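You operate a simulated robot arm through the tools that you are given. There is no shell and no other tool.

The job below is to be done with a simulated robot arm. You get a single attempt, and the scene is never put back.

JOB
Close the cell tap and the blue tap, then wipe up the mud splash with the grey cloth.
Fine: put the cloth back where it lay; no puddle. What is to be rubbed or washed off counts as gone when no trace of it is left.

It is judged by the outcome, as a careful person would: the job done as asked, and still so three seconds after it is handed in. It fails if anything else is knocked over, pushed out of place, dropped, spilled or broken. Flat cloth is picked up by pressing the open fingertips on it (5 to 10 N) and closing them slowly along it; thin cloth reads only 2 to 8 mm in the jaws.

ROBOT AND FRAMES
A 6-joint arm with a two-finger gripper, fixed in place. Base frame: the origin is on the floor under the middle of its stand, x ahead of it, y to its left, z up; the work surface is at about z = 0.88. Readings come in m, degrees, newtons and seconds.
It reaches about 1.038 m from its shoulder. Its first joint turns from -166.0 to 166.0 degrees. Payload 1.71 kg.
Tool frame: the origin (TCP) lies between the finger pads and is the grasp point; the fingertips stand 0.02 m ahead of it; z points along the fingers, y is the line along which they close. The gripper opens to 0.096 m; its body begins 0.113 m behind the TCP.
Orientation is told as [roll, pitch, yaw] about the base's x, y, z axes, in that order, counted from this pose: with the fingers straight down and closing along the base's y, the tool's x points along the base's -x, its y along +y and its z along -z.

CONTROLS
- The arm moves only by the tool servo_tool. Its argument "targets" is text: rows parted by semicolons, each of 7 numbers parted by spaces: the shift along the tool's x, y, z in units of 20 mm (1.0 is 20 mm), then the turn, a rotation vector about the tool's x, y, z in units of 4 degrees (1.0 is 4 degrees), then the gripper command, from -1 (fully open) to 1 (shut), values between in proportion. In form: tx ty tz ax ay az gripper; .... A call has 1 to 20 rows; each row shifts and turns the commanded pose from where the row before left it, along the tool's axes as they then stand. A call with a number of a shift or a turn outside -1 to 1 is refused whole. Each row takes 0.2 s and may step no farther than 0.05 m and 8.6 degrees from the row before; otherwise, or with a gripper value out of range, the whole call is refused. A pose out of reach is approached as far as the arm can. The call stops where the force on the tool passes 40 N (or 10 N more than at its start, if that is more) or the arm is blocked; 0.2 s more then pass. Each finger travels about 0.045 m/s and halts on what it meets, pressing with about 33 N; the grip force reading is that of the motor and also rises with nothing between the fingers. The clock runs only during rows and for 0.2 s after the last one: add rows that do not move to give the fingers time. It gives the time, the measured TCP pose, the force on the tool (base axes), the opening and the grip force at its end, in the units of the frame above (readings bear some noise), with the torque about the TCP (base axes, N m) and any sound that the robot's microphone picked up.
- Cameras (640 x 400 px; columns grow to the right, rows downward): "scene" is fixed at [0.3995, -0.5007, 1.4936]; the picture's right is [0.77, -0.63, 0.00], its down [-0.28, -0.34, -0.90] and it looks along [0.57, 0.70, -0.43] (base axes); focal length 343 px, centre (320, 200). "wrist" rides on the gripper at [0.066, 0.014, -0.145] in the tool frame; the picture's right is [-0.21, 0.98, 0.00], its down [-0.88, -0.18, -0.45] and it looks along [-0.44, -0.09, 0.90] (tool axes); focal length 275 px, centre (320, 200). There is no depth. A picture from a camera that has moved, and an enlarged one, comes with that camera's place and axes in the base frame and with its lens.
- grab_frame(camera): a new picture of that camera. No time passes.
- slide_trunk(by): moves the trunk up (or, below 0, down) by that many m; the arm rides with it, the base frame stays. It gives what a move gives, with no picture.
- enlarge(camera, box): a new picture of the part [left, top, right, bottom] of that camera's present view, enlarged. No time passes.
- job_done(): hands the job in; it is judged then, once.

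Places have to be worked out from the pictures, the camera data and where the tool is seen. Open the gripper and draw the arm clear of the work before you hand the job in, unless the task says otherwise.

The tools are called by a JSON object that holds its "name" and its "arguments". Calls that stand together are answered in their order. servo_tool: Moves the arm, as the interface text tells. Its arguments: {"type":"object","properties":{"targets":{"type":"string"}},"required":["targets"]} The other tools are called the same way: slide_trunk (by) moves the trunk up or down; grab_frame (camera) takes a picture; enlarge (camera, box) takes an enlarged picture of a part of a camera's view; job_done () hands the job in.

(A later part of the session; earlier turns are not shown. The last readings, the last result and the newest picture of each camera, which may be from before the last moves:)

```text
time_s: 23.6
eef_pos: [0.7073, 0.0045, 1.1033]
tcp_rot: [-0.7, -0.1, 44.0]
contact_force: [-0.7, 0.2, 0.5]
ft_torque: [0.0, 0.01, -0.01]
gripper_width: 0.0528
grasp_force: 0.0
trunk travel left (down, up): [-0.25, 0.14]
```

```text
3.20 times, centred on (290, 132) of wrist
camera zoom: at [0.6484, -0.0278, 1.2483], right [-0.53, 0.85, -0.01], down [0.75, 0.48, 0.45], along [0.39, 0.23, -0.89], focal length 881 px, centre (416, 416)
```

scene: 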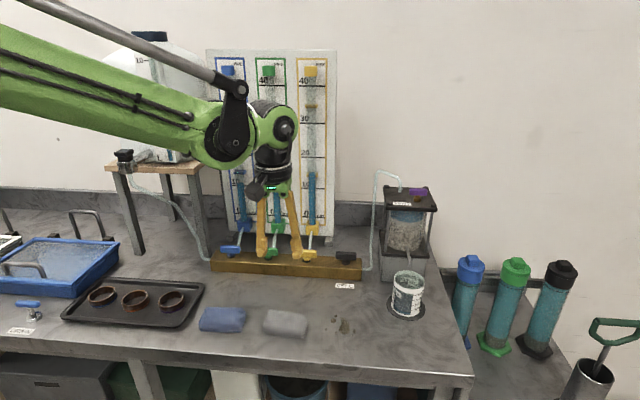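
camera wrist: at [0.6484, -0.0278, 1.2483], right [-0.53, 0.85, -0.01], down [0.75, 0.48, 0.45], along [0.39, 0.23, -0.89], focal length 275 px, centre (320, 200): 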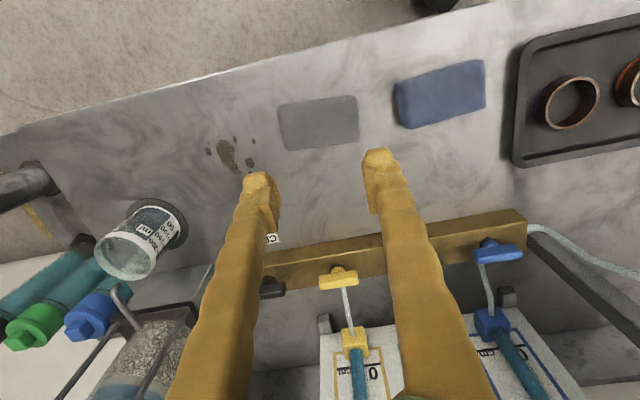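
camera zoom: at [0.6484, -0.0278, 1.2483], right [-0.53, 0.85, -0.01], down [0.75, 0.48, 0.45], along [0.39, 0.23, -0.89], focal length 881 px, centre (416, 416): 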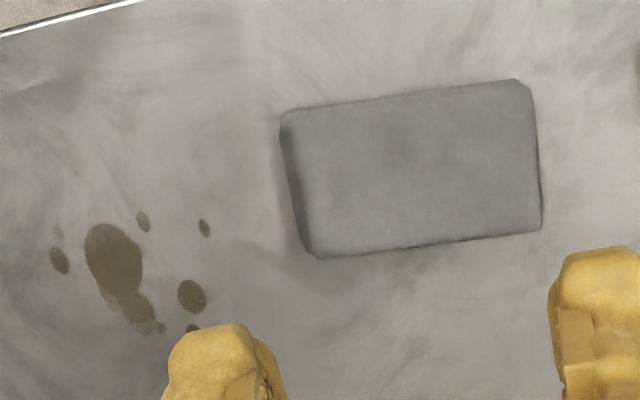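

The pad is centred at about (0.712, 0.007), ~97×57 mm, its long axis at azimuth ~130°; the splash spans about 75×60 mm around (0.816, -0.070). I align the jaws with the pad's long axis and descend to just above it.

{"name": "servo_tool", "arguments": {"targets": "-0.25 -0.07 1 -0.175 0 1 0.06; 0 0 1 0 0 0 0.06; 0 0 1 0 0 0 0.06; 0 0 1 0 0 0 0.06; 0 0 1 0 0 0 0.06; 0 0 1 0 0 0 0.06; 0 0 1 0 0 0 0.06; 0 0 1 0 0 0 0.06; 0 0 0 0 0 0 0.06"}}

{"name": "grab_frame", "arguments": {"camera": "wrist"}}

{"name": "enlarge", "arguments": {"camera": "scene", "box": [200, 260, 400, 385]}}

```text
time_s: 25.6
eef_pos: [0.7127, 0.008, 0.9447]
tcp_rot: [0.1, -0.2, 40.0]
contact_force: [0.5, -0.4, -0.4]
ft_torque: [-0.01, 0.0, -0.01]
gripper_width: 0.0453
grasp_force: 0.0
trunk travel left (down, up): [-0.25, 0.14]
```

```text
taken
camera wrist: at [0.6523, -0.0235, 1.0891], right [-0.47, 0.88, 0.0], down [0.79, 0.42, 0.45], along [0.39, 0.21, -0.89], focal length 275 px, centre (320, 200)
```

wrist: 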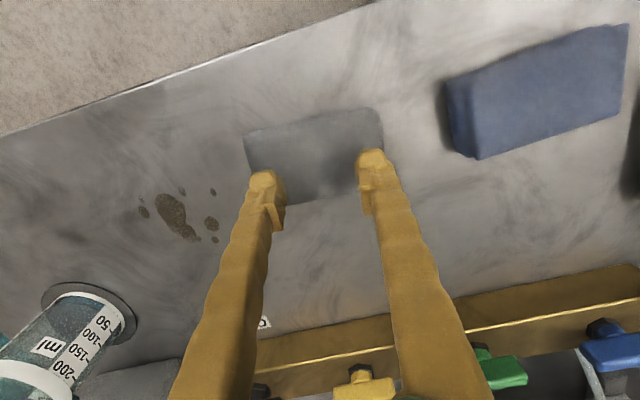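

```text
3.20 times, centred on (300, 322) of scene
camera zoom: at [0.3995, -0.5007, 1.4936], right [0.77, -0.63, 0.0], down [-0.28, -0.34, -0.9], along [0.57, 0.7, -0.43], focal length 1096 px, centre (384, -192)
```

zoom: 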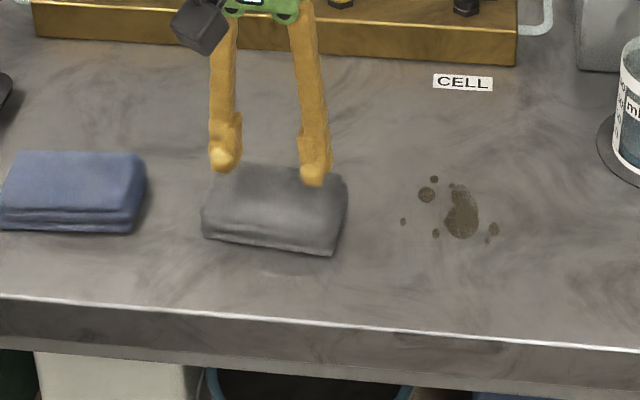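

The tips hover about 3 cm above the pad's middle. I descend in small steps to feel for contact.

{"name": "servo_tool", "arguments": {"targets": "0 0 0.5 0 0 0 0.06; 0 0 0.5 0 0 0 0.06; 0 0 0.1 0 0 0 0.06"}}

```text
time_s: 26.4
eef_pos: [0.6951, 0.0067, 0.9362]
tcp_rot: [-0.7, -1.0, 40.1]
contact_force: [-0.6, 0.1, 1.5]
ft_torque: [-0.06, -0.12, -0.02]
gripper_width: 0.0451
grasp_force: 0.1
trunk travel left (down, up): [-0.25, 0.14]
stopped in row 3: the force on the tool passed its limit at 47 N (the readings are from after the stop); the commanded pose is now the measured one
```

It touched sooner than expected (tips near z≈0.905) and backed off. I look at the cloth before going on.

{"name": "grab_frame", "arguments": {"camera": "wrist"}}

{"name": "enlarge", "arguments": {"camera": "scene", "box": [200, 260, 400, 385]}}

```text
taken
camera wrist: at [0.6325, -0.0236, 1.0793], right [-0.47, 0.88, -0.01], down [0.78, 0.42, 0.46], along [0.41, 0.21, -0.89], focal length 275 px, centre (320, 200)
```

wrist: 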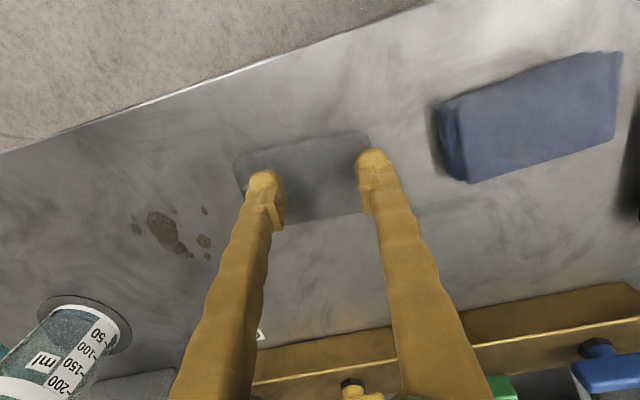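

```text
3.20 times, centred on (300, 322) of scene
camera zoom: at [0.3995, -0.5007, 1.4936], right [0.77, -0.63, 0.0], down [-0.28, -0.34, -0.9], along [0.57, 0.7, -0.43], focal length 1096 px, centre (384, -192)
```

zoom: 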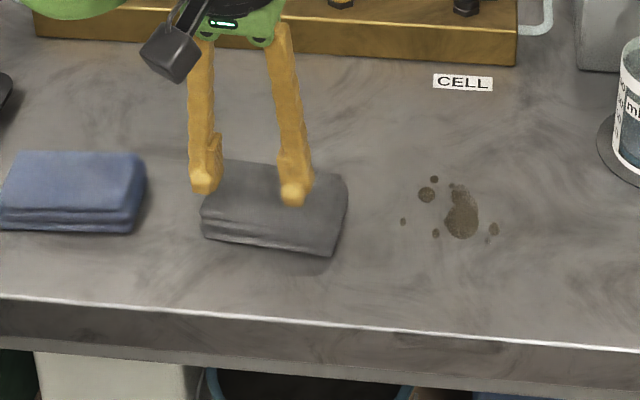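

The cloth hasn't moved noticeably; its top is apparently near z≈0.90. I re-centre a little higher and straighten the tool, then descend in finer steps.

{"name": "servo_tool", "arguments": {"targets": "0 0 -0.4 -0.175 0.25 0 0.06; -0.65 -0.545 0 0 0 0 0.06; 0 0 0 0 0 0 0.06"}}

```text
time_s: 27.2
eef_pos: [0.7146, 0.0065, 0.9409]
tcp_rot: [0.2, 0.1, 40.0]
contact_force: [1.0, 0.0, 0.4]
ft_torque: [0.0, 0.02, -0.01]
gripper_width: 0.0449
grasp_force: 0.1
trunk travel left (down, up): [-0.25, 0.14]
```

Re-centred at (0.7146, 0.0065, 0.941). I go down 10 mm then in 2 mm steps, reading force.

{"name": "servo_tool", "arguments": {"targets": "0 0 0.3 0 0 0 0.06; 0 0 0.2 0 0 0 0.06; 0 0 0 0 0 0 0.06"}}

```text
time_s: 28.0
eef_pos: [0.7159, 0.0071, 0.9308]
tcp_rot: [0.0, 0.1, 40.0]
contact_force: [-0.2, 0.4, 0.8]
ft_torque: [-0.02, 0.0, 0.0]
gripper_width: 0.045
grasp_force: 0.1
trunk travel left (down, up): [-0.25, 0.14]
```

No contact yet at z=0.931. I continue in 2–3 mm steps.

{"name": "servo_tool", "arguments": {"targets": "0 0 0.15 0 0 0 0.06; 0 0 0 0 0 0 0.06"}}

{"name": "servo_tool", "arguments": {"targets": "0 0 0.1 0 0 0 0.06; 0 0 0 0 0 0 0.06"}}

```text
time_s: 28.6
eef_pos: [0.7158, 0.0066, 0.9287]
tcp_rot: [0.0, 0.2, 40.1]
contact_force: [-0.3, 0.0, 0.0]
ft_torque: [0.02, -0.01, -0.02]
gripper_width: 0.0451
grasp_force: 0.1
trunk travel left (down, up): [-0.25, 0.14]
```

```text
time_s: 29.2
eef_pos: [0.7158, 0.0077, 0.9269]
tcp_rot: [0.1, 0.1, 40.0]
contact_force: [0.7, -0.1, 0.2]
ft_torque: [0.01, 0.04, 0.01]
gripper_width: 0.0451
grasp_force: 0.1
trunk travel left (down, up): [-0.25, 0.14]
```

Still free at z=0.927. I keep stepping down by 1.5–2 mm.

{"name": "servo_tool", "arguments": {"targets": "0 0 0.1 0 0 0 0.06; 0 0 0 0 0 0 0.06"}}

{"name": "servo_tool", "arguments": {"targets": "0 0 0.075 0 0 0 0.06; 0 0 0 0 0 0 0.06"}}

```text
time_s: 29.8
eef_pos: [0.7166, 0.0075, 0.9256]
tcp_rot: [0.2, 0.0, 40.0]
contact_force: [2.8, 1.0, 15.3]
ft_torque: [-0.02, -0.1, 0.03]
gripper_width: 0.0451
grasp_force: 0.1
trunk travel left (down, up): [-0.25, 0.14]
```

```text
time_s: 30.3
eef_pos: [0.6984, 0.0075, 0.936]
tcp_rot: [-0.5, -0.8, 39.9]
contact_force: [-1.0, 0.2, 0.5]
ft_torque: [0.0, -0.09, -0.01]
gripper_width: 0.045
grasp_force: 0.0
trunk travel left (down, up): [-0.25, 0.14]
stopped in row 2: the force on the tool passed its limit at 42 N (the readings are from after the stop); the commanded pose is now the measured one
```

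The contact is stiff: touch at z≈0.926, 15 N at 0.9256. I re-centre above, check the cloth, then will press just to about 0.9258.

{"name": "servo_tool", "arguments": {"targets": "0 0 -0.2 -0.125 0.2 0 0.06; -0.55 -0.575 0 0 0 0 0.06; 0 0 0 0 0 0 0.06"}}

{"name": "grab_frame", "arguments": {"camera": "wrist"}}

{"name": "enlarge", "arguments": {"camera": "scene", "box": [200, 260, 400, 385]}}

```text
time_s: 31.1
eef_pos: [0.7185, 0.005, 0.9387]
tcp_rot: [0.0, 0.2, 40.1]
contact_force: [1.2, -0.1, -0.1]
ft_torque: [0.04, 0.04, -0.01]
gripper_width: 0.0454
grasp_force: 0.1
trunk travel left (down, up): [-0.25, 0.14]
```

```text
taken
camera wrist: at [0.6596, -0.0251, 1.0835], right [-0.47, 0.88, 0.0], down [0.79, 0.42, 0.44], along [0.39, 0.21, -0.9], focal length 275 px, centre (320, 200)
```

wrist: 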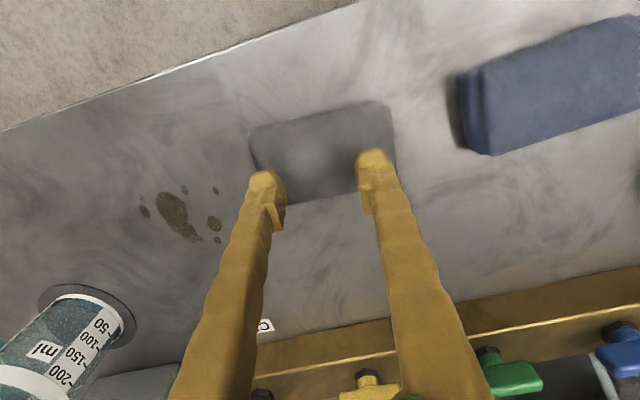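

```text
3.20 times, centred on (300, 322) of scene
camera zoom: at [0.3995, -0.5007, 1.4936], right [0.77, -0.63, 0.0], down [-0.28, -0.34, -0.9], along [0.57, 0.7, -0.43], focal length 1096 px, centre (384, -192)
```

zoom: 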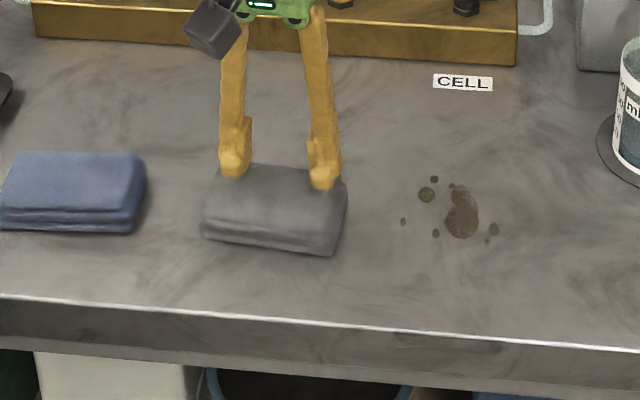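

The cloth still lies as it was. I shift to the pad centre and descend, with the last millimetres in fine steps.

{"name": "servo_tool", "arguments": {"targets": "0.295 0.31 0 0 0 0 0.06; 0 0 0.3 0 0 0 0.06; 0 0 0.24 0 0 0 0.06; 0 0 0 0 0 0 0.06"}}

{"name": "servo_tool", "arguments": {"targets": "0 0 0.05 0 0 0 0.06; 0 0 0 0 0 0 0.06"}}

```text
time_s: 32.1
eef_pos: [0.7098, 0.0043, 0.9269]
tcp_rot: [0.1, 0.2, 40.0]
contact_force: [-0.4, 0.3, 0.0]
ft_torque: [0.02, -0.06, -0.01]
gripper_width: 0.0453
grasp_force: 0.1
trunk travel left (down, up): [-0.25, 0.14]
```

```text
time_s: 32.7
eef_pos: [0.7094, 0.0052, 0.9257]
tcp_rot: [0.1, 0.1, 40.0]
contact_force: [-0.5, 0.0, 0.3]
ft_torque: [-0.02, 0.01, -0.02]
gripper_width: 0.045
grasp_force: 0.1
trunk travel left (down, up): [-0.25, 0.14]
```

Free still at 0.9257; I take another 0.5 mm.

{"name": "servo_tool", "arguments": {"targets": "0 0 0.025 0 0 0 0.06; 0 0 0 0 0 0 0.06"}}

```text
time_s: 33.3
eef_pos: [0.7104, 0.0061, 0.9243]
tcp_rot: [0.0, 0.1, 40.0]
contact_force: [2.1, 0.1, 6.3]
ft_torque: [-0.05, -0.08, -0.03]
gripper_width: 0.0452
grasp_force: 0.1
trunk travel left (down, up): [-0.25, 0.14]
```

6 N of press: right in the 5–10 N band. I close slowly along the cloth, half way first.

{"name": "servo_tool", "arguments": {"targets": "0 0 0 0 0 0 0.11; 0 0 0 0 0 0 0.16; 0 0 0 0 0 0 0.21; 0 0 0 0 0 0 0.26; 0 0 0 0 0 0 0.31; 0 0 0 0 0 0 0.36; 0 0 0 0 0 0 0.41; 0 0 0 0 0 0 0.46"}}

```text
time_s: 35.1
eef_pos: [0.708, 0.0055, 0.9247]
tcp_rot: [0.0, 0.2, 40.0]
contact_force: [0.8, -1.4, 16.8]
ft_torque: [-0.04, 0.0, 0.02]
gripper_width: 0.0236
grasp_force: 0.1
trunk travel left (down, up): [-0.25, 0.14]
```

The force has risen to 17 N as the cloth bunches. I check the picture before easing up a little.

{"name": "enlarge", "arguments": {"camera": "wrist", "box": [220, 80, 420, 240]}}

{"name": "enlarge", "arguments": {"camera": "scene", "box": [220, 280, 340, 355]}}

```text
2.50 times, centred on (320, 160) of wrist
camera zoom: at [0.6502, -0.0244, 1.0709], right [-0.47, 0.88, 0.0], down [0.79, 0.42, 0.44], along [0.39, 0.21, -0.9], focal length 688 px, centre (320, 300)
```

zoom: 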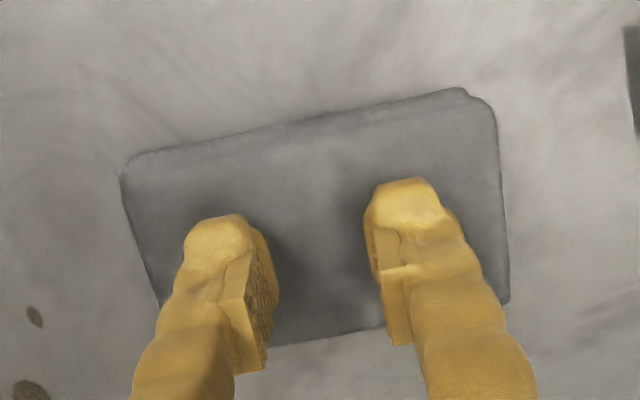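

```text
5.33 times, centred on (280, 318) of scene
camera zoom: at [0.3995, -0.5007, 1.4936], right [0.77, -0.63, 0.0], down [-0.28, -0.34, -0.9], along [0.57, 0.7, -0.43], focal length 1827 px, centre (533, -427)
```

zoom: 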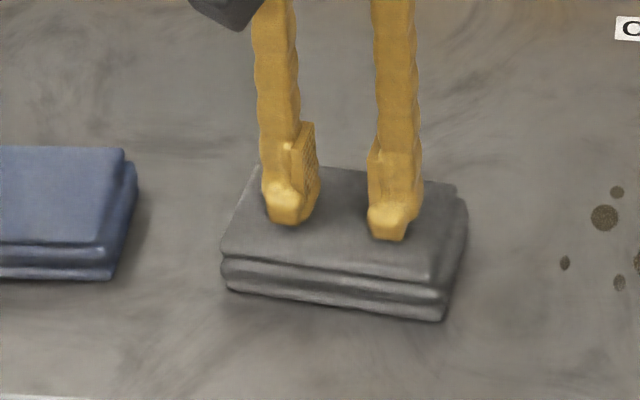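

Tips are on the pad's middle, sliding inward. I ease up 0.3 mm and continue closing slowly.

{"name": "servo_tool", "arguments": {"targets": "0 0 -0.02 0 0 0 0.5; 0 0 0 0 0 0 0.55; 0 0 0 0 0 0 0.6; 0 0 0 0 0 0 0.65; 0 0 0 0 0 0 0.7; 0 0 0 0 0 0 0.75"}}

```text
time_s: 36.5
eef_pos: [0.7092, 0.006, 0.9254]
tcp_rot: [0.1, 0.2, 40.0]
contact_force: [-1.7, -0.5, 7.2]
ft_torque: [-0.02, 0.02, -0.02]
gripper_width: 0.0083
grasp_force: 0.0
trunk travel left (down, up): [-0.25, 0.14]
```

Force 7 N, opening 8 mm. I close the rest of the way slowly and give the fingers time.

{"name": "servo_tool", "arguments": {"targets": "0 0 0 0 0 0 0.8; 0 0 0 0 0 0 0.85; 0 0 0 0 0 0 0.9; 0 0 0 0 0 0 0.95; 0 0 0 0 0 0 1; 0 0 0 0 0 0 1; 0 0 0 0 0 0 1; 0 0 0 0 0 0 1"}}

{"name": "enlarge", "arguments": {"camera": "wrist", "box": [220, 80, 420, 240]}}

{"name": "enlarge", "arguments": {"camera": "scene", "box": [220, 280, 340, 355]}}

```text
time_s: 38.3
eef_pos: [0.7095, 0.0055, 0.9258]
tcp_rot: [0.0, 0.3, 40.0]
contact_force: [-0.6, -0.8, 2.7]
ft_torque: [0.0, -0.01, -0.01]
gripper_width: 0.0062
grasp_force: 29.6
trunk travel left (down, up): [-0.25, 0.14]
```

```text
2.50 times, centred on (320, 160) of wrist
camera zoom: at [0.6505, -0.024, 1.071], right [-0.47, 0.88, 0.0], down [0.79, 0.42, 0.44], along [0.39, 0.21, -0.9], focal length 688 px, centre (320, 300)
```

zoom: 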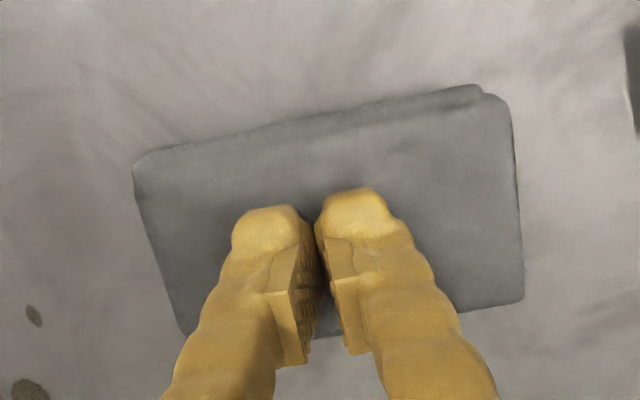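

```text
5.33 times, centred on (280, 318) of scene
camera zoom: at [0.3995, -0.5007, 1.4936], right [0.77, -0.63, 0.0], down [-0.28, -0.34, -0.9], along [0.57, 0.7, -0.43], focal length 1827 px, centre (533, -427)
```

zoom: 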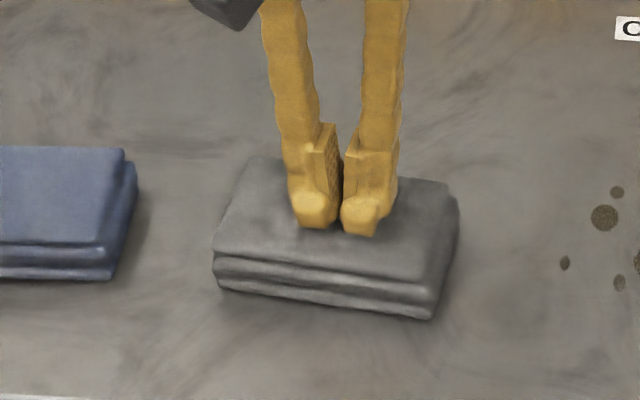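

Jaws read 6.2 mm with the cloth pinched between them. I lift gently a few centimetres to check the hold.

{"name": "servo_tool", "arguments": {"targets": "0 0 -0.25 0 0 0 1; 0 0 -0.4 0 0 0 1; 0 0 -0.5 0 0 0 1; 0 0 -0.5 0 0 0 1; 0 0 0 0 0 0 1"}}

{"name": "enlarge", "arguments": {"camera": "scene", "box": [200, 250, 360, 350]}}

{"name": "grab_frame", "arguments": {"camera": "wrist"}}

```text
time_s: 39.5
eef_pos: [0.7096, 0.0069, 0.9568]
tcp_rot: [0.1, 0.3, 40.1]
contact_force: [-0.1, 0.3, 0.1]
ft_torque: [0.01, 0.04, -0.02]
gripper_width: 0.0003
grasp_force: 29.4
trunk travel left (down, up): [-0.25, 0.14]
```

```text
4.00 times, centred on (280, 300) of scene
camera zoom: at [0.3995, -0.5007, 1.4936], right [0.77, -0.63, 0.0], down [-0.28, -0.34, -0.9], along [0.57, 0.7, -0.43], focal length 1370 px, centre (480, -200)
```

zoom: 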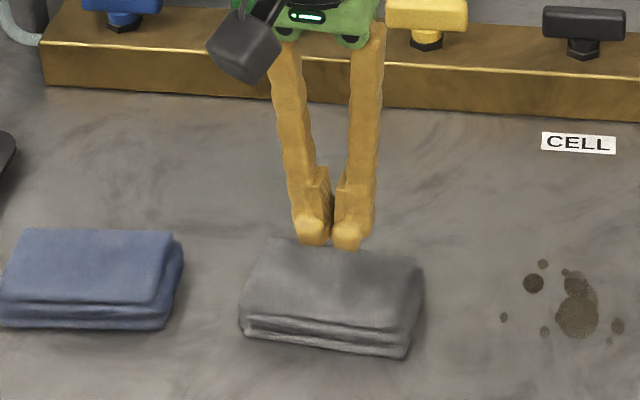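

```text
taken
camera wrist: at [0.6507, -0.023, 1.1036], right [-0.47, 0.88, 0.0], down [0.79, 0.42, 0.44], along [0.39, 0.21, -0.9], focal length 275 px, centre (320, 200)
```

wrist: 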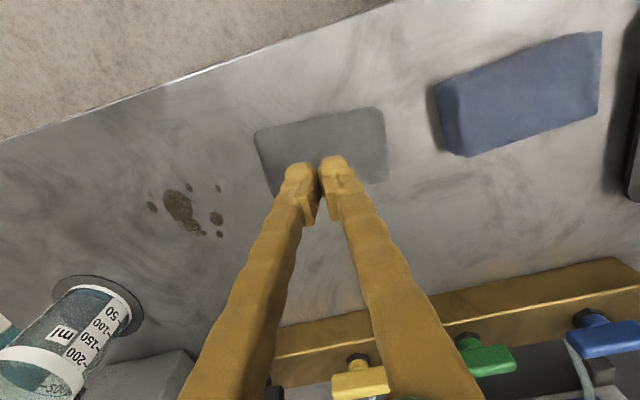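

The pinch slipped off: jaws shut at 0.3 mm and the folded cloth stays on the bench, about 5 mm from where it lay. It's a fairly firm pad, ~57 mm wide, so I'll instead straddle and squeeze it across its width; first I rise, open fully and yaw by -90°.

{"name": "servo_tool", "arguments": {"targets": "0 0 -1 0 0 1 -1; 0 0 -1 0 0 1 -1; 0 0 -1 0 0 1 -1; 0 0 -1 0 0 1 -1; 0 0 0 0 0 1 -1; 0 0 0 0 0 1 -1; 0 0 0 0 0 1 -1; 0 0 0 0 0 1 -1; 0 0 0 0 0 1 -1; 0 0 0 0 0 1 -1; 0 0 0 0 0 1 -1; 0 0 0 0 0 1 -1; 0 0 0 0 0 1 -1; 0 0 0 0 0 1 -1; 0 0 0 0 0 1 -1; 0 0 0 0 0 1 -1; 0 0 0 0 0 1 -1; 0 0 0 0 0 1 -1; 0 0 0 0 0 1 -1; 0 0 0 0 0 1 -1"}}

{"name": "servo_tool", "arguments": {"targets": "0 0 0 0 0 1 -1; 0 0 0 0 0 1 -1; 0 0 0 0 0 0.5 -1; 0 0 0 0 0 0 -1"}}

{"name": "grab_frame", "arguments": {"camera": "wrist"}}

{"name": "grab_frame", "arguments": {"camera": "scene"}}

```text
time_s: 43.7
eef_pos: [0.7103, 0.0058, 1.0385]
tcp_rot: [-0.2, 0.0, -39.9]
contact_force: [0.6, -0.1, 0.1]
ft_torque: [-0.01, 0.03, 0.01]
gripper_width: 0.0962
grasp_force: 0.1
trunk travel left (down, up): [-0.25, 0.14]
```

```text
time_s: 44.7
eef_pos: [0.7092, 0.0056, 1.0387]
tcp_rot: [-0.2, 0.1, -50.0]
contact_force: [-0.3, 0.1, 0.4]
ft_torque: [0.04, 0.02, 0.01]
gripper_width: 0.0961
grasp_force: 0.0
trunk travel left (down, up): [-0.25, 0.14]
```

```text
taken
camera wrist: at [0.6792, 0.067, 1.1835], right [0.88, 0.47, 0.0], down [0.42, -0.79, 0.44], along [0.21, -0.39, -0.9], focal length 275 px, centre (320, 200)
```

wrist: 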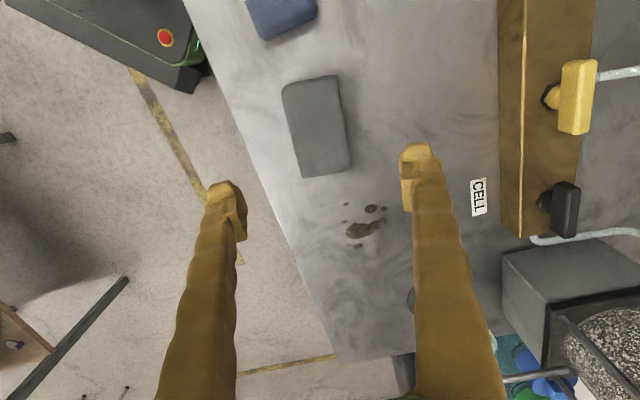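

```text
taken
```

scene: 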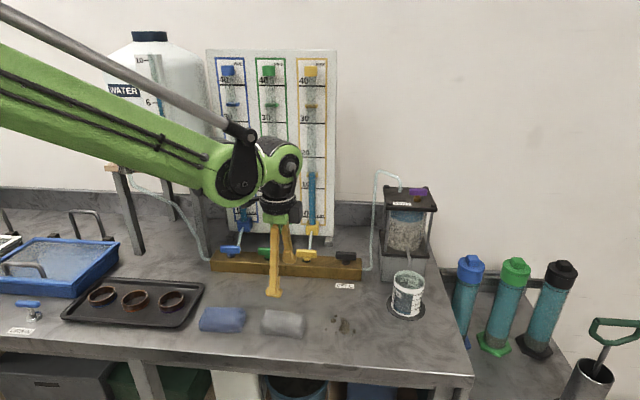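

Now the jaws span the pad's width direction. I enlarge to locate the pad's four corners.

{"name": "enlarge", "arguments": {"camera": "wrist", "box": [240, 60, 420, 190]}}

{"name": "enlarge", "arguments": {"camera": "scene", "box": [240, 295, 400, 360]}}

```text
3.08 times, centred on (330, 125) of wrist
camera zoom: at [0.6792, 0.067, 1.1835], right [0.88, 0.47, 0.0], down [0.42, -0.79, 0.44], along [0.21, -0.39, -0.9], focal length 847 px, centre (289, 431)
```

zoom: 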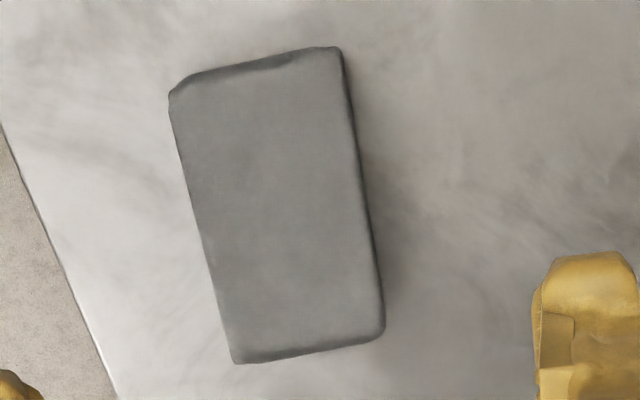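

```text
4.00 times, centred on (320, 328) of scene
camera zoom: at [0.3995, -0.5007, 1.4936], right [0.77, -0.63, 0.0], down [-0.28, -0.34, -0.9], along [0.57, 0.7, -0.43], focal length 1370 px, centre (320, -310)
```

zoom: 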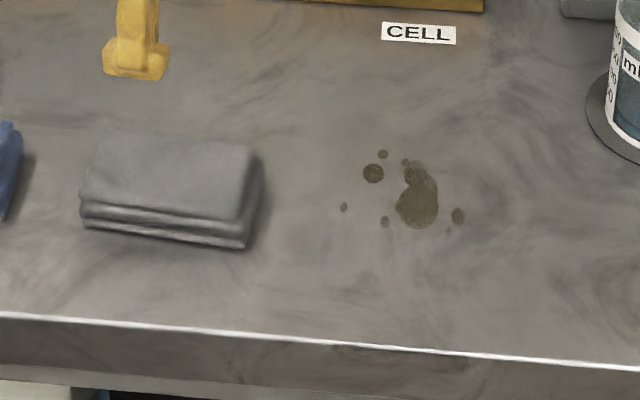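

Pad centre is now about (0.707, 0.010), i.e. ~6 mm from its original spot, which I'll restore at the end. I centre the jaws over it and descend to just above the pad.

{"name": "servo_tool", "arguments": {"targets": "0.255 0.085 0 0 0 0 -1; 0 0 1 0 0 0 -1; 0 0 1 0 0 0 -1; 0 0 1 0 0 0 -1; 0 0 1 0 0 0 -1; 0 0 1 0 0 0 -1; 0 0 0 0 0 0 -1"}}

{"name": "grab_frame", "arguments": {"camera": "wrist"}}

{"name": "enlarge", "arguments": {"camera": "scene", "box": [200, 250, 360, 350]}}

```text
time_s: 46.3
eef_pos: [0.7092, 0.0107, 0.9391]
tcp_rot: [-0.3, 0.1, -50.0]
contact_force: [0.6, 0.6, -0.6]
ft_torque: [0.01, 0.01, -0.02]
gripper_width: 0.0959
grasp_force: 0.1
trunk travel left (down, up): [-0.25, 0.14]
```

```text
taken
camera wrist: at [0.6775, 0.0719, 1.0837], right [0.88, 0.47, 0.0], down [0.42, -0.79, 0.44], along [0.21, -0.39, -0.9], focal length 275 px, centre (320, 200)
```

wrist: 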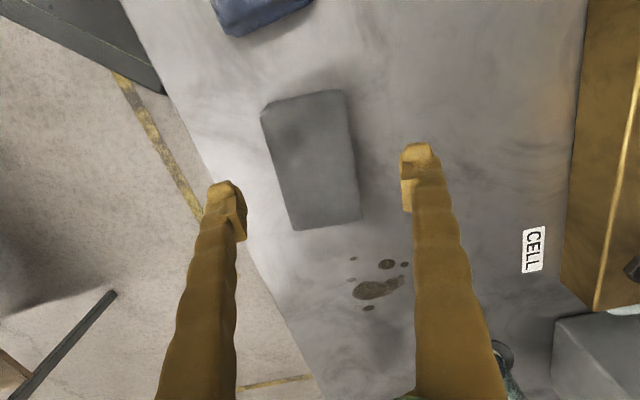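

```text
4.00 times, centred on (280, 300) of scene
camera zoom: at [0.3995, -0.5007, 1.4936], right [0.77, -0.63, 0.0], down [-0.28, -0.34, -0.9], along [0.57, 0.7, -0.43], focal length 1370 px, centre (480, -200)
```

zoom: 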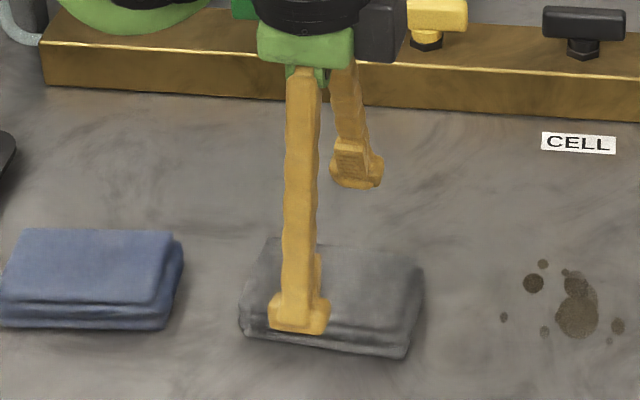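

The jaws straddle the pad. I lower the tips to about 8 mm above the bench and then close gently.

{"name": "servo_tool", "arguments": {"targets": "0 0 0.5 0 0 0 -1; 0 0 0.5 0 0 0 -1; 0 0 0.5 0 0 0 -1; 0 0 0 0 0 0 -1"}}

{"name": "grab_frame", "arguments": {"camera": "wrist"}}

{"name": "enlarge", "arguments": {"camera": "scene", "box": [200, 250, 360, 350]}}

```text
time_s: 47.3
eef_pos: [0.7077, 0.0122, 0.9083]
tcp_rot: [-0.2, 0.0, -50.0]
contact_force: [-1.1, -0.9, -0.4]
ft_torque: [0.0, 0.01, 0.0]
gripper_width: 0.0959
grasp_force: 0.0
trunk travel left (down, up): [-0.25, 0.14]
```

```text
taken
camera wrist: at [0.6769, 0.0723, 1.0538], right [0.88, 0.47, 0.0], down [0.42, -0.79, 0.44], along [0.21, -0.39, -0.9], focal length 275 px, centre (320, 200)
```

wrist: 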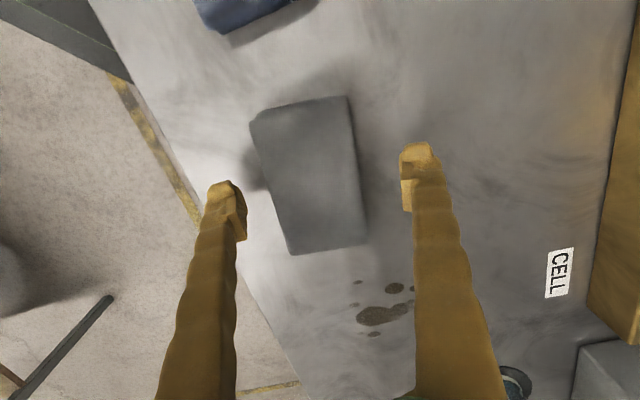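

```text
4.00 times, centred on (280, 300) of scene
camera zoom: at [0.3995, -0.5007, 1.4936], right [0.77, -0.63, 0.0], down [-0.28, -0.34, -0.9], along [0.57, 0.7, -0.43], focal length 1370 px, centre (480, -200)
```

zoom: 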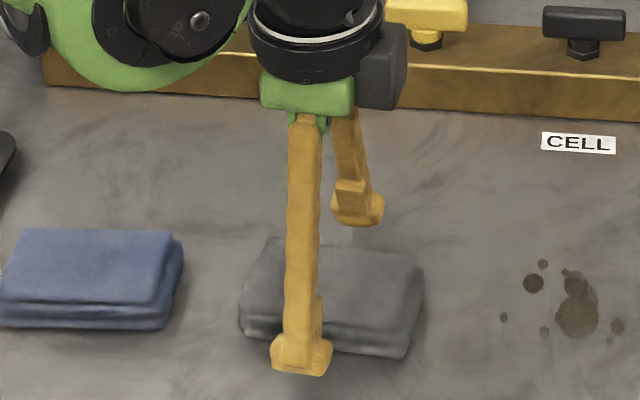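

Tips are level with the pad's sides and the pad sits about 4 mm toward the front finger. I shift 4 mm to centre and close slowly onto it.

{"name": "servo_tool", "arguments": {"targets": "0 -0.2 0 0 0 0 -1; 0 0 0 0 0 0 -0.8; 0 0 0 0 0 0 -0.6; 0 0 0 0 0 0 -0.4; 0 0 0 0 0 0 -0.3; 0 0 0 0 0 0 -0.2; 0 0 0 0 0 0 -0.1; 0 0 0 0 0 0 0; 0 0 0 0 0 0 0"}}

{"name": "grab_frame", "arguments": {"camera": "wrist"}}

{"name": "enlarge", "arguments": {"camera": "scene", "box": [200, 250, 360, 350]}}

```text
time_s: 49.3
eef_pos: [0.705, 0.0078, 0.9093]
tcp_rot: [-0.1, 0.1, -49.9]
contact_force: [0.3, -0.1, 0.9]
ft_torque: [-0.01, 0.0, -0.01]
gripper_width: 0.0569
grasp_force: 32.7
trunk travel left (down, up): [-0.25, 0.14]
```

```text
taken
camera wrist: at [0.6734, 0.0693, 1.0535], right [0.88, 0.47, 0.0], down [0.42, -0.79, 0.44], along [0.21, -0.39, -0.9], focal length 275 px, centre (320, 200)
```

wrist: 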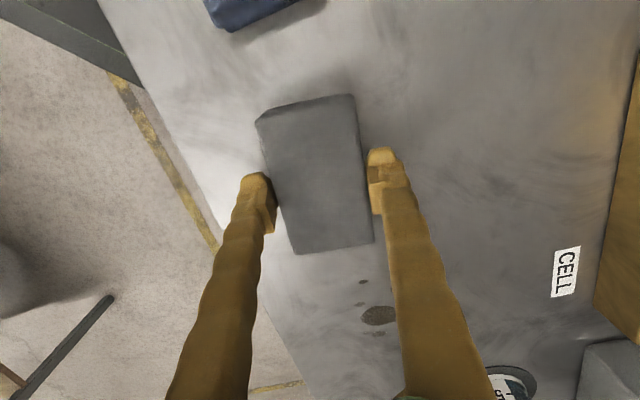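

```text
4.00 times, centred on (280, 300) of scene
camera zoom: at [0.3995, -0.5007, 1.4936], right [0.77, -0.63, 0.0], down [-0.28, -0.34, -0.9], along [0.57, 0.7, -0.43], focal length 1370 px, centre (480, -200)
```

zoom: 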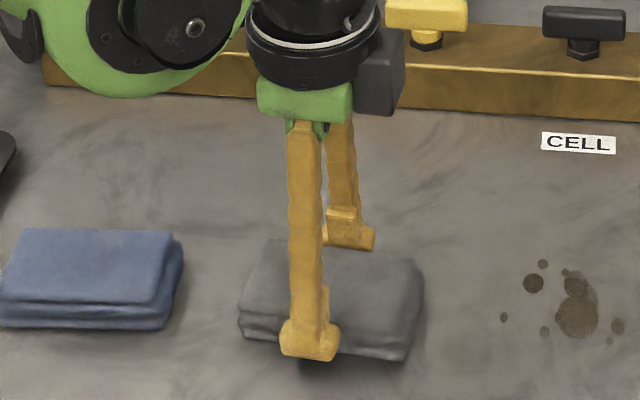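

The jaws hold the pad at 56.9 mm with 33 N. I lift it 2 cm and check that it comes along.

{"name": "servo_tool", "arguments": {"targets": "0 0 -0.2 0 0 0 0.3; 0 0 -0.4 0 0 0 0.3; 0 0 -0.4 0 0 0 0.3; 0 0 0 0 0 0 0.3"}}

{"name": "enlarge", "arguments": {"camera": "scene", "box": [200, 250, 360, 350]}}

{"name": "grab_frame", "arguments": {"camera": "wrist"}}

```text
time_s: 50.3
eef_pos: [0.704, 0.0088, 0.9279]
tcp_rot: [-0.2, 0.1, -49.9]
contact_force: [-0.5, -0.4, -0.4]
ft_torque: [0.05, -0.04, 0.03]
gripper_width: 0.0565
grasp_force: 32.9
trunk travel left (down, up): [-0.25, 0.14]
```

```text
4.00 times, centred on (280, 300) of scene
camera zoom: at [0.3995, -0.5007, 1.4936], right [0.77, -0.63, 0.0], down [-0.28, -0.34, -0.9], along [0.57, 0.7, -0.43], focal length 1370 px, centre (480, -200)
```

zoom: 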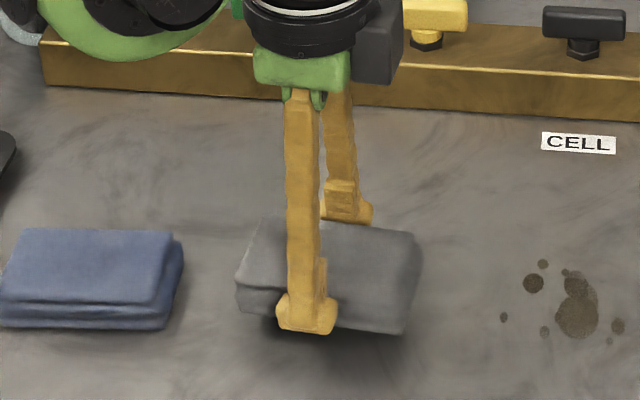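

```text
taken
camera wrist: at [0.6733, 0.0698, 1.0729], right [0.88, 0.47, 0.0], down [0.42, -0.79, 0.44], along [0.21, -0.39, -0.9], focal length 275 px, centre (320, 200)
```

wrist: 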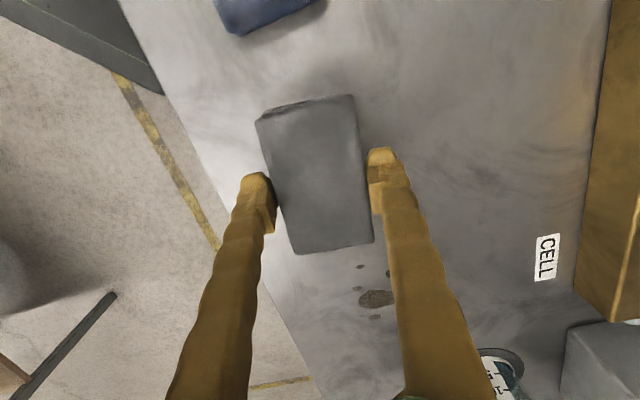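

The pad rises cleanly with the jaws. I carry it to over the centre of the splash, about 2 cm above the bench.

{"name": "servo_tool", "arguments": {"targets": "-0.936 0.25 0 0 0 0 0.3; -0.936 0.25 0 0 0 0 0.3; -0.936 0.25 0 0 0 0 0.3; -0.936 0.25 0 0 0 0 0.3; -0.936 0.25 0 0 0 0 0.3; -0.936 0.25 0 0 0 0 0.3; -0.936 0.25 0 0 0 0 0.3; 0 0 0 0 0 0 0.3"}}

{"name": "grab_frame", "arguments": {"camera": "wrist"}}

{"name": "enlarge", "arguments": {"camera": "scene", "box": [240, 260, 400, 360]}}

```text
time_s: 52.1
eef_pos: [0.8167, -0.0698, 0.9276]
tcp_rot: [-0.2, 0.1, -50.1]
contact_force: [-0.2, -0.4, -0.2]
ft_torque: [-0.01, 0.03, 0.0]
gripper_width: 0.0564
grasp_force: 33.0
trunk travel left (down, up): [-0.25, 0.14]
```

```text
taken
camera wrist: at [0.7854, -0.0094, 1.0732], right [0.88, 0.47, 0.0], down [0.42, -0.79, 0.44], along [0.21, -0.39, -0.9], focal length 275 px, centre (320, 200)
```

wrist: 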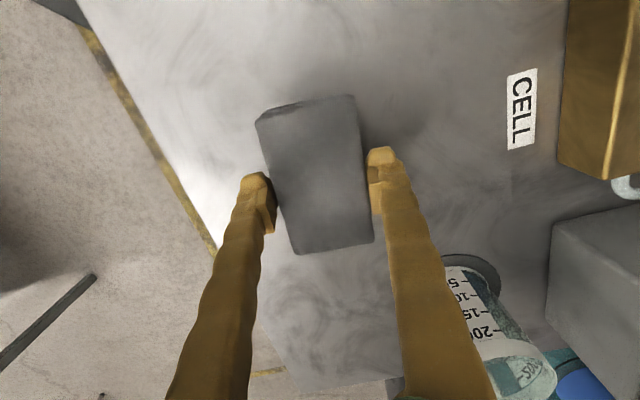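

```text
4.00 times, centred on (320, 310) of scene
camera zoom: at [0.3995, -0.5007, 1.4936], right [0.77, -0.63, 0.0], down [-0.28, -0.34, -0.9], along [0.57, 0.7, -0.43], focal length 1370 px, centre (320, -240)
```

zoom: 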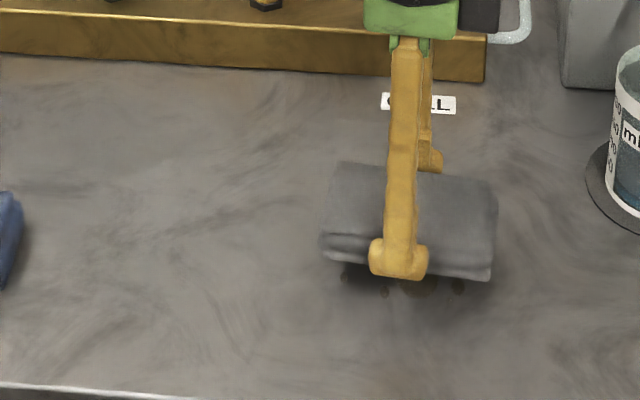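

Right above the splash. I lower the pad onto the bench, finishing in half-millimetre steps to get a light press.

{"name": "servo_tool", "arguments": {"targets": "0 0 0.5 0 0 0 0.3; 0 0 0.4 0 0 0 0.3; 0 0 0.05 0 0 0 0.3; 0 0 0 0 0 0 0.3"}}

```text
time_s: 53.1
eef_pos: [0.8166, -0.0699, 0.9095]
tcp_rot: [-0.2, 0.1, -50.1]
contact_force: [-0.2, -0.4, -1.0]
ft_torque: [0.04, 0.01, 0.04]
gripper_width: 0.0565
grasp_force: 33.2
trunk travel left (down, up): [-0.25, 0.14]
```

{"name": "servo_tool", "arguments": {"targets": "0 0 0.05 0 0 0 0.3; 0 0 0 0 0 0 0.3"}}

```text
time_s: 53.7
eef_pos: [0.817, -0.0683, 0.9079]
tcp_rot: [-0.1, 0.1, -50.0]
contact_force: [-0.4, 0.1, -1.3]
ft_torque: [0.02, -0.05, 0.0]
gripper_width: 0.0563
grasp_force: 33.2
trunk travel left (down, up): [-0.25, 0.14]
```

No contact at 0.908 yet; I go down another 0.5 mm at a time.

{"name": "servo_tool", "arguments": {"targets": "0 0 0.03 0 0 0 0.3; 0 0 0 0 0 0 0.3"}}

{"name": "servo_tool", "arguments": {"targets": "0 0 0.03 0 0 0 0.3; 0 0 0 0 0 0 0.3"}}

```text
time_s: 54.3
eef_pos: [0.8156, -0.069, 0.9079]
tcp_rot: [-0.2, 0.0, -49.9]
contact_force: [2.1, 1.0, 3.7]
ft_torque: [0.01, -0.04, -0.01]
gripper_width: 0.0568
grasp_force: 33.8
trunk travel left (down, up): [-0.25, 0.14]
```

```text
time_s: 54.9
eef_pos: [0.8151, -0.0682, 0.9083]
tcp_rot: [-0.2, -0.1, -50.0]
contact_force: [11.3, 2.8, 25.6]
ft_torque: [0.04, -0.19, 0.05]
gripper_width: 0.0566
grasp_force: 32.4
trunk travel left (down, up): [-0.25, 0.14]
```

25 N is more than needed, so I ease up 0.4 mm and start with a short wiping stroke across, watching the force.

{"name": "servo_tool", "arguments": {"targets": "0 0 -0.02 0 0 0 0.3; 0 0.4 0 0 0 0 0.3; 0 0.4 0 0 0 0 0.3; 0 0 0 0 0 0 0.3"}}

```text
time_s: 55.9
eef_pos: [0.8276, -0.0598, 0.9073]
tcp_rot: [-0.2, 0.0, -50.0]
contact_force: [-4.9, -1.2, 9.7]
ft_torque: [-0.08, 0.08, -0.04]
gripper_width: 0.0565
grasp_force: 33.0
trunk travel left (down, up): [-0.25, 0.14]
```

10 N and sliding well. I continue with back-and-forth strokes across the splash.

{"name": "servo_tool", "arguments": {"targets": "0 -0.4 0 0 0 0 0.3; 0 -0.4 0 0 0 0 0.3; 0 -0.4 0 0 0 0 0.3; 0 -0.4 0 0 0 0 0.3; 0 -0.4 0 0 0 0 0.3; 0 0 0 0 0 0 0.3"}}

```text
time_s: 57.3
eef_pos: [0.7955, -0.0854, 0.9081]
tcp_rot: [-0.2, 0.0, -50.0]
contact_force: [10.9, 7.9, 34.4]
ft_torque: [0.18, -0.21, -0.03]
gripper_width: 0.0566
grasp_force: 33.2
trunk travel left (down, up): [-0.25, 0.14]
```

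The force grew to 34 N toward the near side, so I ease up and add a slight slope compensation to the next strokes.

{"name": "servo_tool", "arguments": {"targets": "0 0 -0.025 0 0 0 0.3; -0.4 0 0 0 0 0 0.3; -0.4 0 0 0 0 0 0.3; 0 0 0 0 0 0 0.3"}}

```text
time_s: 58.3
eef_pos: [0.8079, -0.0974, 0.9084]
tcp_rot: [-0.3, 0.0, -49.9]
contact_force: [-5.6, 1.0, 10.3]
ft_torque: [0.0, 0.08, -0.03]
gripper_width: 0.0568
grasp_force: 32.9
trunk travel left (down, up): [-0.25, 0.14]
```

Back at 10 N. Now strokes up along the far direction and back, with slope compensation.

{"name": "servo_tool", "arguments": {"targets": "0 0.4 0.005 0 0 0 0.3; 0 0.4 0.005 0 0 0 0.3; 0 0.4 0.005 0 0 0 0.3; 0 0.4 0.005 0 0 0 0.3; 0 0.4 0.005 0 0 0 0.3; 0 0 0 0 0 0 0.3"}}

```text
time_s: 59.7
eef_pos: [0.8366, -0.0723, 0.9076]
tcp_rot: [-0.1, -0.1, -50.0]
contact_force: [-5.0, -6.3, 22.5]
ft_torque: [-0.2, 0.12, -0.04]
gripper_width: 0.0567
grasp_force: 33.1
trunk travel left (down, up): [-0.25, 0.14]
```

22 N here; I ease slightly and wipe sideways to the left, then back toward the near side.

{"name": "servo_tool", "arguments": {"targets": "0 0 -0.012 0 0 0 0.3; 0.4 0 0 0 0 0 0.3; 0.4 0 0 0 0 0 0.3; 0.4 0 0 0 0 0 0.3; 0.4 0 0 0 0 0 0.3; 0 0 0 0 0 0 0.3"}}

```text
time_s: 61.1
eef_pos: [0.8162, -0.046, 0.9075]
tcp_rot: [-0.2, 0.0, -50.0]
contact_force: [-1.1, 0.1, 1.8]
ft_torque: [0.06, -0.1, -0.01]
gripper_width: 0.0566
grasp_force: 32.8
trunk travel left (down, up): [-0.25, 0.14]
```

{"name": "servo_tool", "arguments": {"targets": "0 0 0.015 0 0 0 0.3; 0 -0.4 -0.006 0 0 0 0.3; 0 -0.4 -0.006 0 0 0 0.3; 0 -0.4 -0.006 0 0 0 0.3; 0 -0.4 -0.006 0 0 0 0.3; 0 -0.4 -0.006 0 0 0 0.3; 0 0 0 0 0 0 0.3"}}

```text
time_s: 62.7
eef_pos: [0.7853, -0.0733, 0.907]
tcp_rot: [-0.2, 0.0, -49.9]
contact_force: [-0.5, 0.3, -0.2]
ft_torque: [0.05, 0.01, 0.02]
gripper_width: 0.0567
grasp_force: 32.9
trunk travel left (down, up): [-0.25, 0.14]
```

Contact went light on that stroke. I lift and pull back to look at what's left of the splash.

{"name": "servo_tool", "arguments": {"targets": "0 0 -0.5 0 0 0 0.3; 0 0 -0.7 0 0 0 0.3; 0.8 0 -0.5 0 0 0 0.3; 0.9 0 0 0 0 0 0.3; 0.9 0 0 0 0 0 0.3; 0.9 0 0 0 0 0 0.3; 0 0 0 0 0 0 0.3"}}

{"name": "grab_frame", "arguments": {"camera": "wrist"}}

{"name": "enlarge", "arguments": {"camera": "scene", "box": [260, 280, 420, 360]}}

```text
time_s: 64.3
eef_pos: [0.7415, -0.0181, 0.9415]
tcp_rot: [-0.2, 0.0, -49.9]
contact_force: [-0.1, -0.2, -0.7]
ft_torque: [-0.01, 0.01, 0.0]
gripper_width: 0.0565
grasp_force: 32.9
trunk travel left (down, up): [-0.25, 0.14]
```

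```text
taken
camera wrist: at [0.7102, 0.0427, 1.0877], right [0.88, 0.47, 0.0], down [0.42, -0.79, 0.44], along [0.21, -0.39, -0.9], focal length 275 px, centre (320, 200)
```

wrist: 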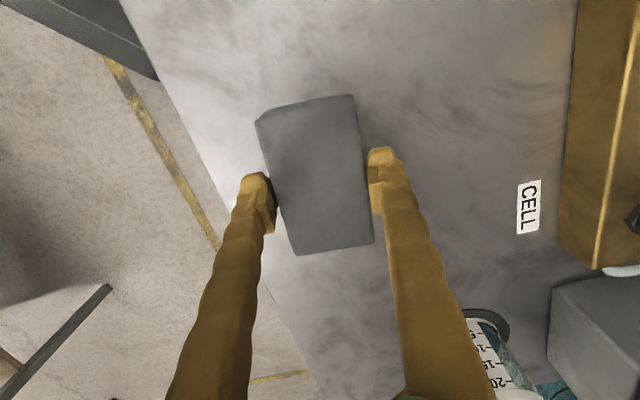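

```text
4.00 times, centred on (340, 320) of scene
camera zoom: at [0.3995, -0.5007, 1.4936], right [0.77, -0.63, 0.0], down [-0.28, -0.34, -0.9], along [0.57, 0.7, -0.43], focal length 1370 px, centre (240, -280)
```

zoom: 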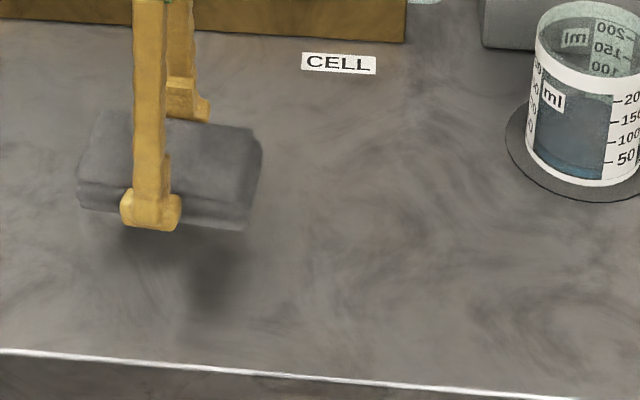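

The splash looks gone. I enlarge strongly in both cameras to check for any remaining trace.

{"name": "enlarge", "arguments": {"camera": "scene", "box": [310, 305, 374, 345]}}

{"name": "enlarge", "arguments": {"camera": "wrist", "box": [260, 230, 420, 350]}}

```text
10.00 times, centred on (342, 325) of scene
camera zoom: at [0.3995, -0.5007, 1.4936], right [0.77, -0.63, 0.0], down [-0.28, -0.34, -0.9], along [0.57, 0.7, -0.43], focal length 3426 px, centre (100, -1050)
```

zoom: 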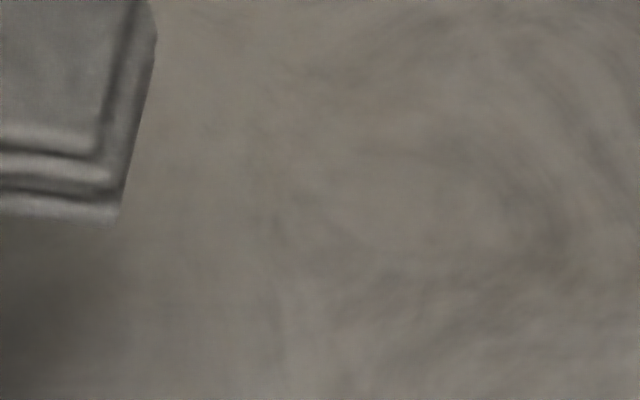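

```text
3.33 times, centred on (340, 290) of wrist
camera zoom: at [0.7102, 0.0427, 1.0877], right [0.88, 0.47, 0.0], down [0.42, -0.79, 0.44], along [0.21, -0.39, -0.9], focal length 918 px, centre (253, -100)
```

zoom: 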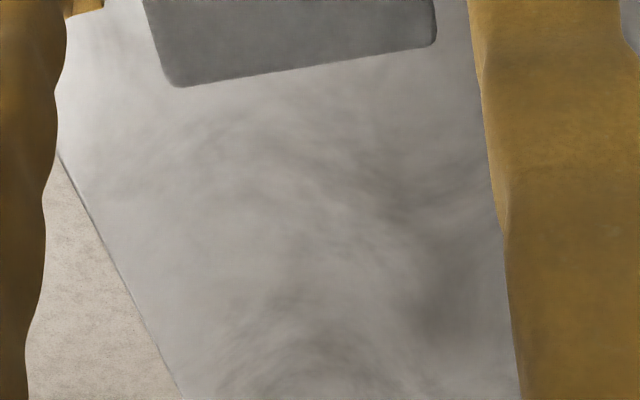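

No trace visible in either view. The pad still sits in the jaws exactly as before, so I carry it back to its original spot (TCP about (0.7085, 0.0028)).

{"name": "servo_tool", "arguments": {"targets": "0.62 -0.198 0 0 0 0 0.3; 0.62 -0.198 0 0 0 0 0.3; 0.62 -0.198 0 0 0 0 0.3; 0 0 0.5 0 0 0 0.3; 0 0 0.5 0 0 0 0.3; 0 0 0.4 0 0 0 0.3; 0 0 0 0 0 0 0.3"}}

{"name": "enlarge", "arguments": {"camera": "scene", "box": [240, 295, 400, 360]}}

```text
time_s: 65.9
eef_pos: [0.7094, 0.0021, 0.913]
tcp_rot: [-0.2, 0.1, -50.0]
contact_force: [-0.2, 0.8, -0.4]
ft_torque: [0.0, 0.01, -0.03]
gripper_width: 0.0566
grasp_force: 33.6
trunk travel left (down, up): [-0.25, 0.14]
```

```text
4.00 times, centred on (320, 328) of scene
camera zoom: at [0.3995, -0.5007, 1.4936], right [0.77, -0.63, 0.0], down [-0.28, -0.34, -0.9], along [0.57, 0.7, -0.43], focal length 1370 px, centre (320, -310)
```

zoom: 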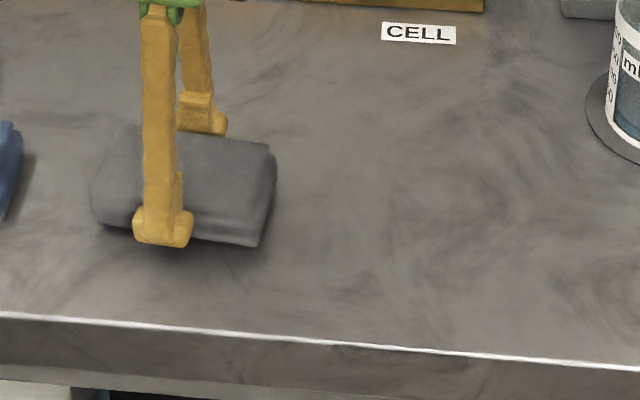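

The pad lines up with its original outline within 1–2 mm (still ~4 mm above the bench). I set it down in fine steps.

{"name": "servo_tool", "arguments": {"targets": "0 0 0.1 0 0 0 0.3; 0 0 0.1 0 0 0 0.3; 0 0 0 0 0 0 0.3"}}

```text
time_s: 66.7
eef_pos: [0.7075, 0.002, 0.9102]
tcp_rot: [-0.3, 0.1, -50.0]
contact_force: [0.0, 0.5, -1.3]
ft_torque: [0.03, 0.01, 0.03]
gripper_width: 0.0566
grasp_force: 33.5
trunk travel left (down, up): [-0.25, 0.14]
```

{"name": "servo_tool", "arguments": {"targets": "0 0 0.04 0 0 0 0.3; 0 0 0 0 0 0 0.3"}}

{"name": "servo_tool", "arguments": {"targets": "0 0 0.03 0 0 0 0.3; 0 0 0 0 0 0 0.3"}}

```text
time_s: 67.3
eef_pos: [0.709, 0.0028, 0.9095]
tcp_rot: [-0.2, 0.1, -50.0]
contact_force: [0.8, -0.2, -0.5]
ft_torque: [0.01, -0.01, -0.01]
gripper_width: 0.0565
grasp_force: 32.7
trunk travel left (down, up): [-0.25, 0.14]
```

```text
time_s: 67.9
eef_pos: [0.7082, 0.0024, 0.9085]
tcp_rot: [-0.2, 0.0, -50.1]
contact_force: [0.3, 0.9, -1.0]
ft_torque: [0.04, 0.01, 0.03]
gripper_width: 0.0564
grasp_force: 33.2
trunk travel left (down, up): [-0.25, 0.14]
```

Less than a millimetre from the bench; one more small step, then I open slowly and evenly.

{"name": "servo_tool", "arguments": {"targets": "0 0 0.025 0 0 0 0.3; 0 0 0 0 0 0 0.3"}}

```text
time_s: 68.5
eef_pos: [0.7087, 0.0016, 0.9078]
tcp_rot: [-0.2, 0.1, -50.0]
contact_force: [-0.3, -0.2, -0.5]
ft_torque: [-0.01, 0.03, -0.04]
gripper_width: 0.0565
grasp_force: 33.1
trunk travel left (down, up): [-0.25, 0.14]
```

{"name": "servo_tool", "arguments": {"targets": "0 0 0.02 0 0 0 0.3; 0 0 0 0 0 0 0.3"}}

```text
time_s: 69.1
eef_pos: [0.7088, 0.0017, 0.9082]
tcp_rot: [-0.2, 0.0, -50.1]
contact_force: [0.2, -2.0, 3.3]
ft_torque: [-0.03, -0.11, -0.05]
gripper_width: 0.0565
grasp_force: 33.0
trunk travel left (down, up): [-0.25, 0.14]
```

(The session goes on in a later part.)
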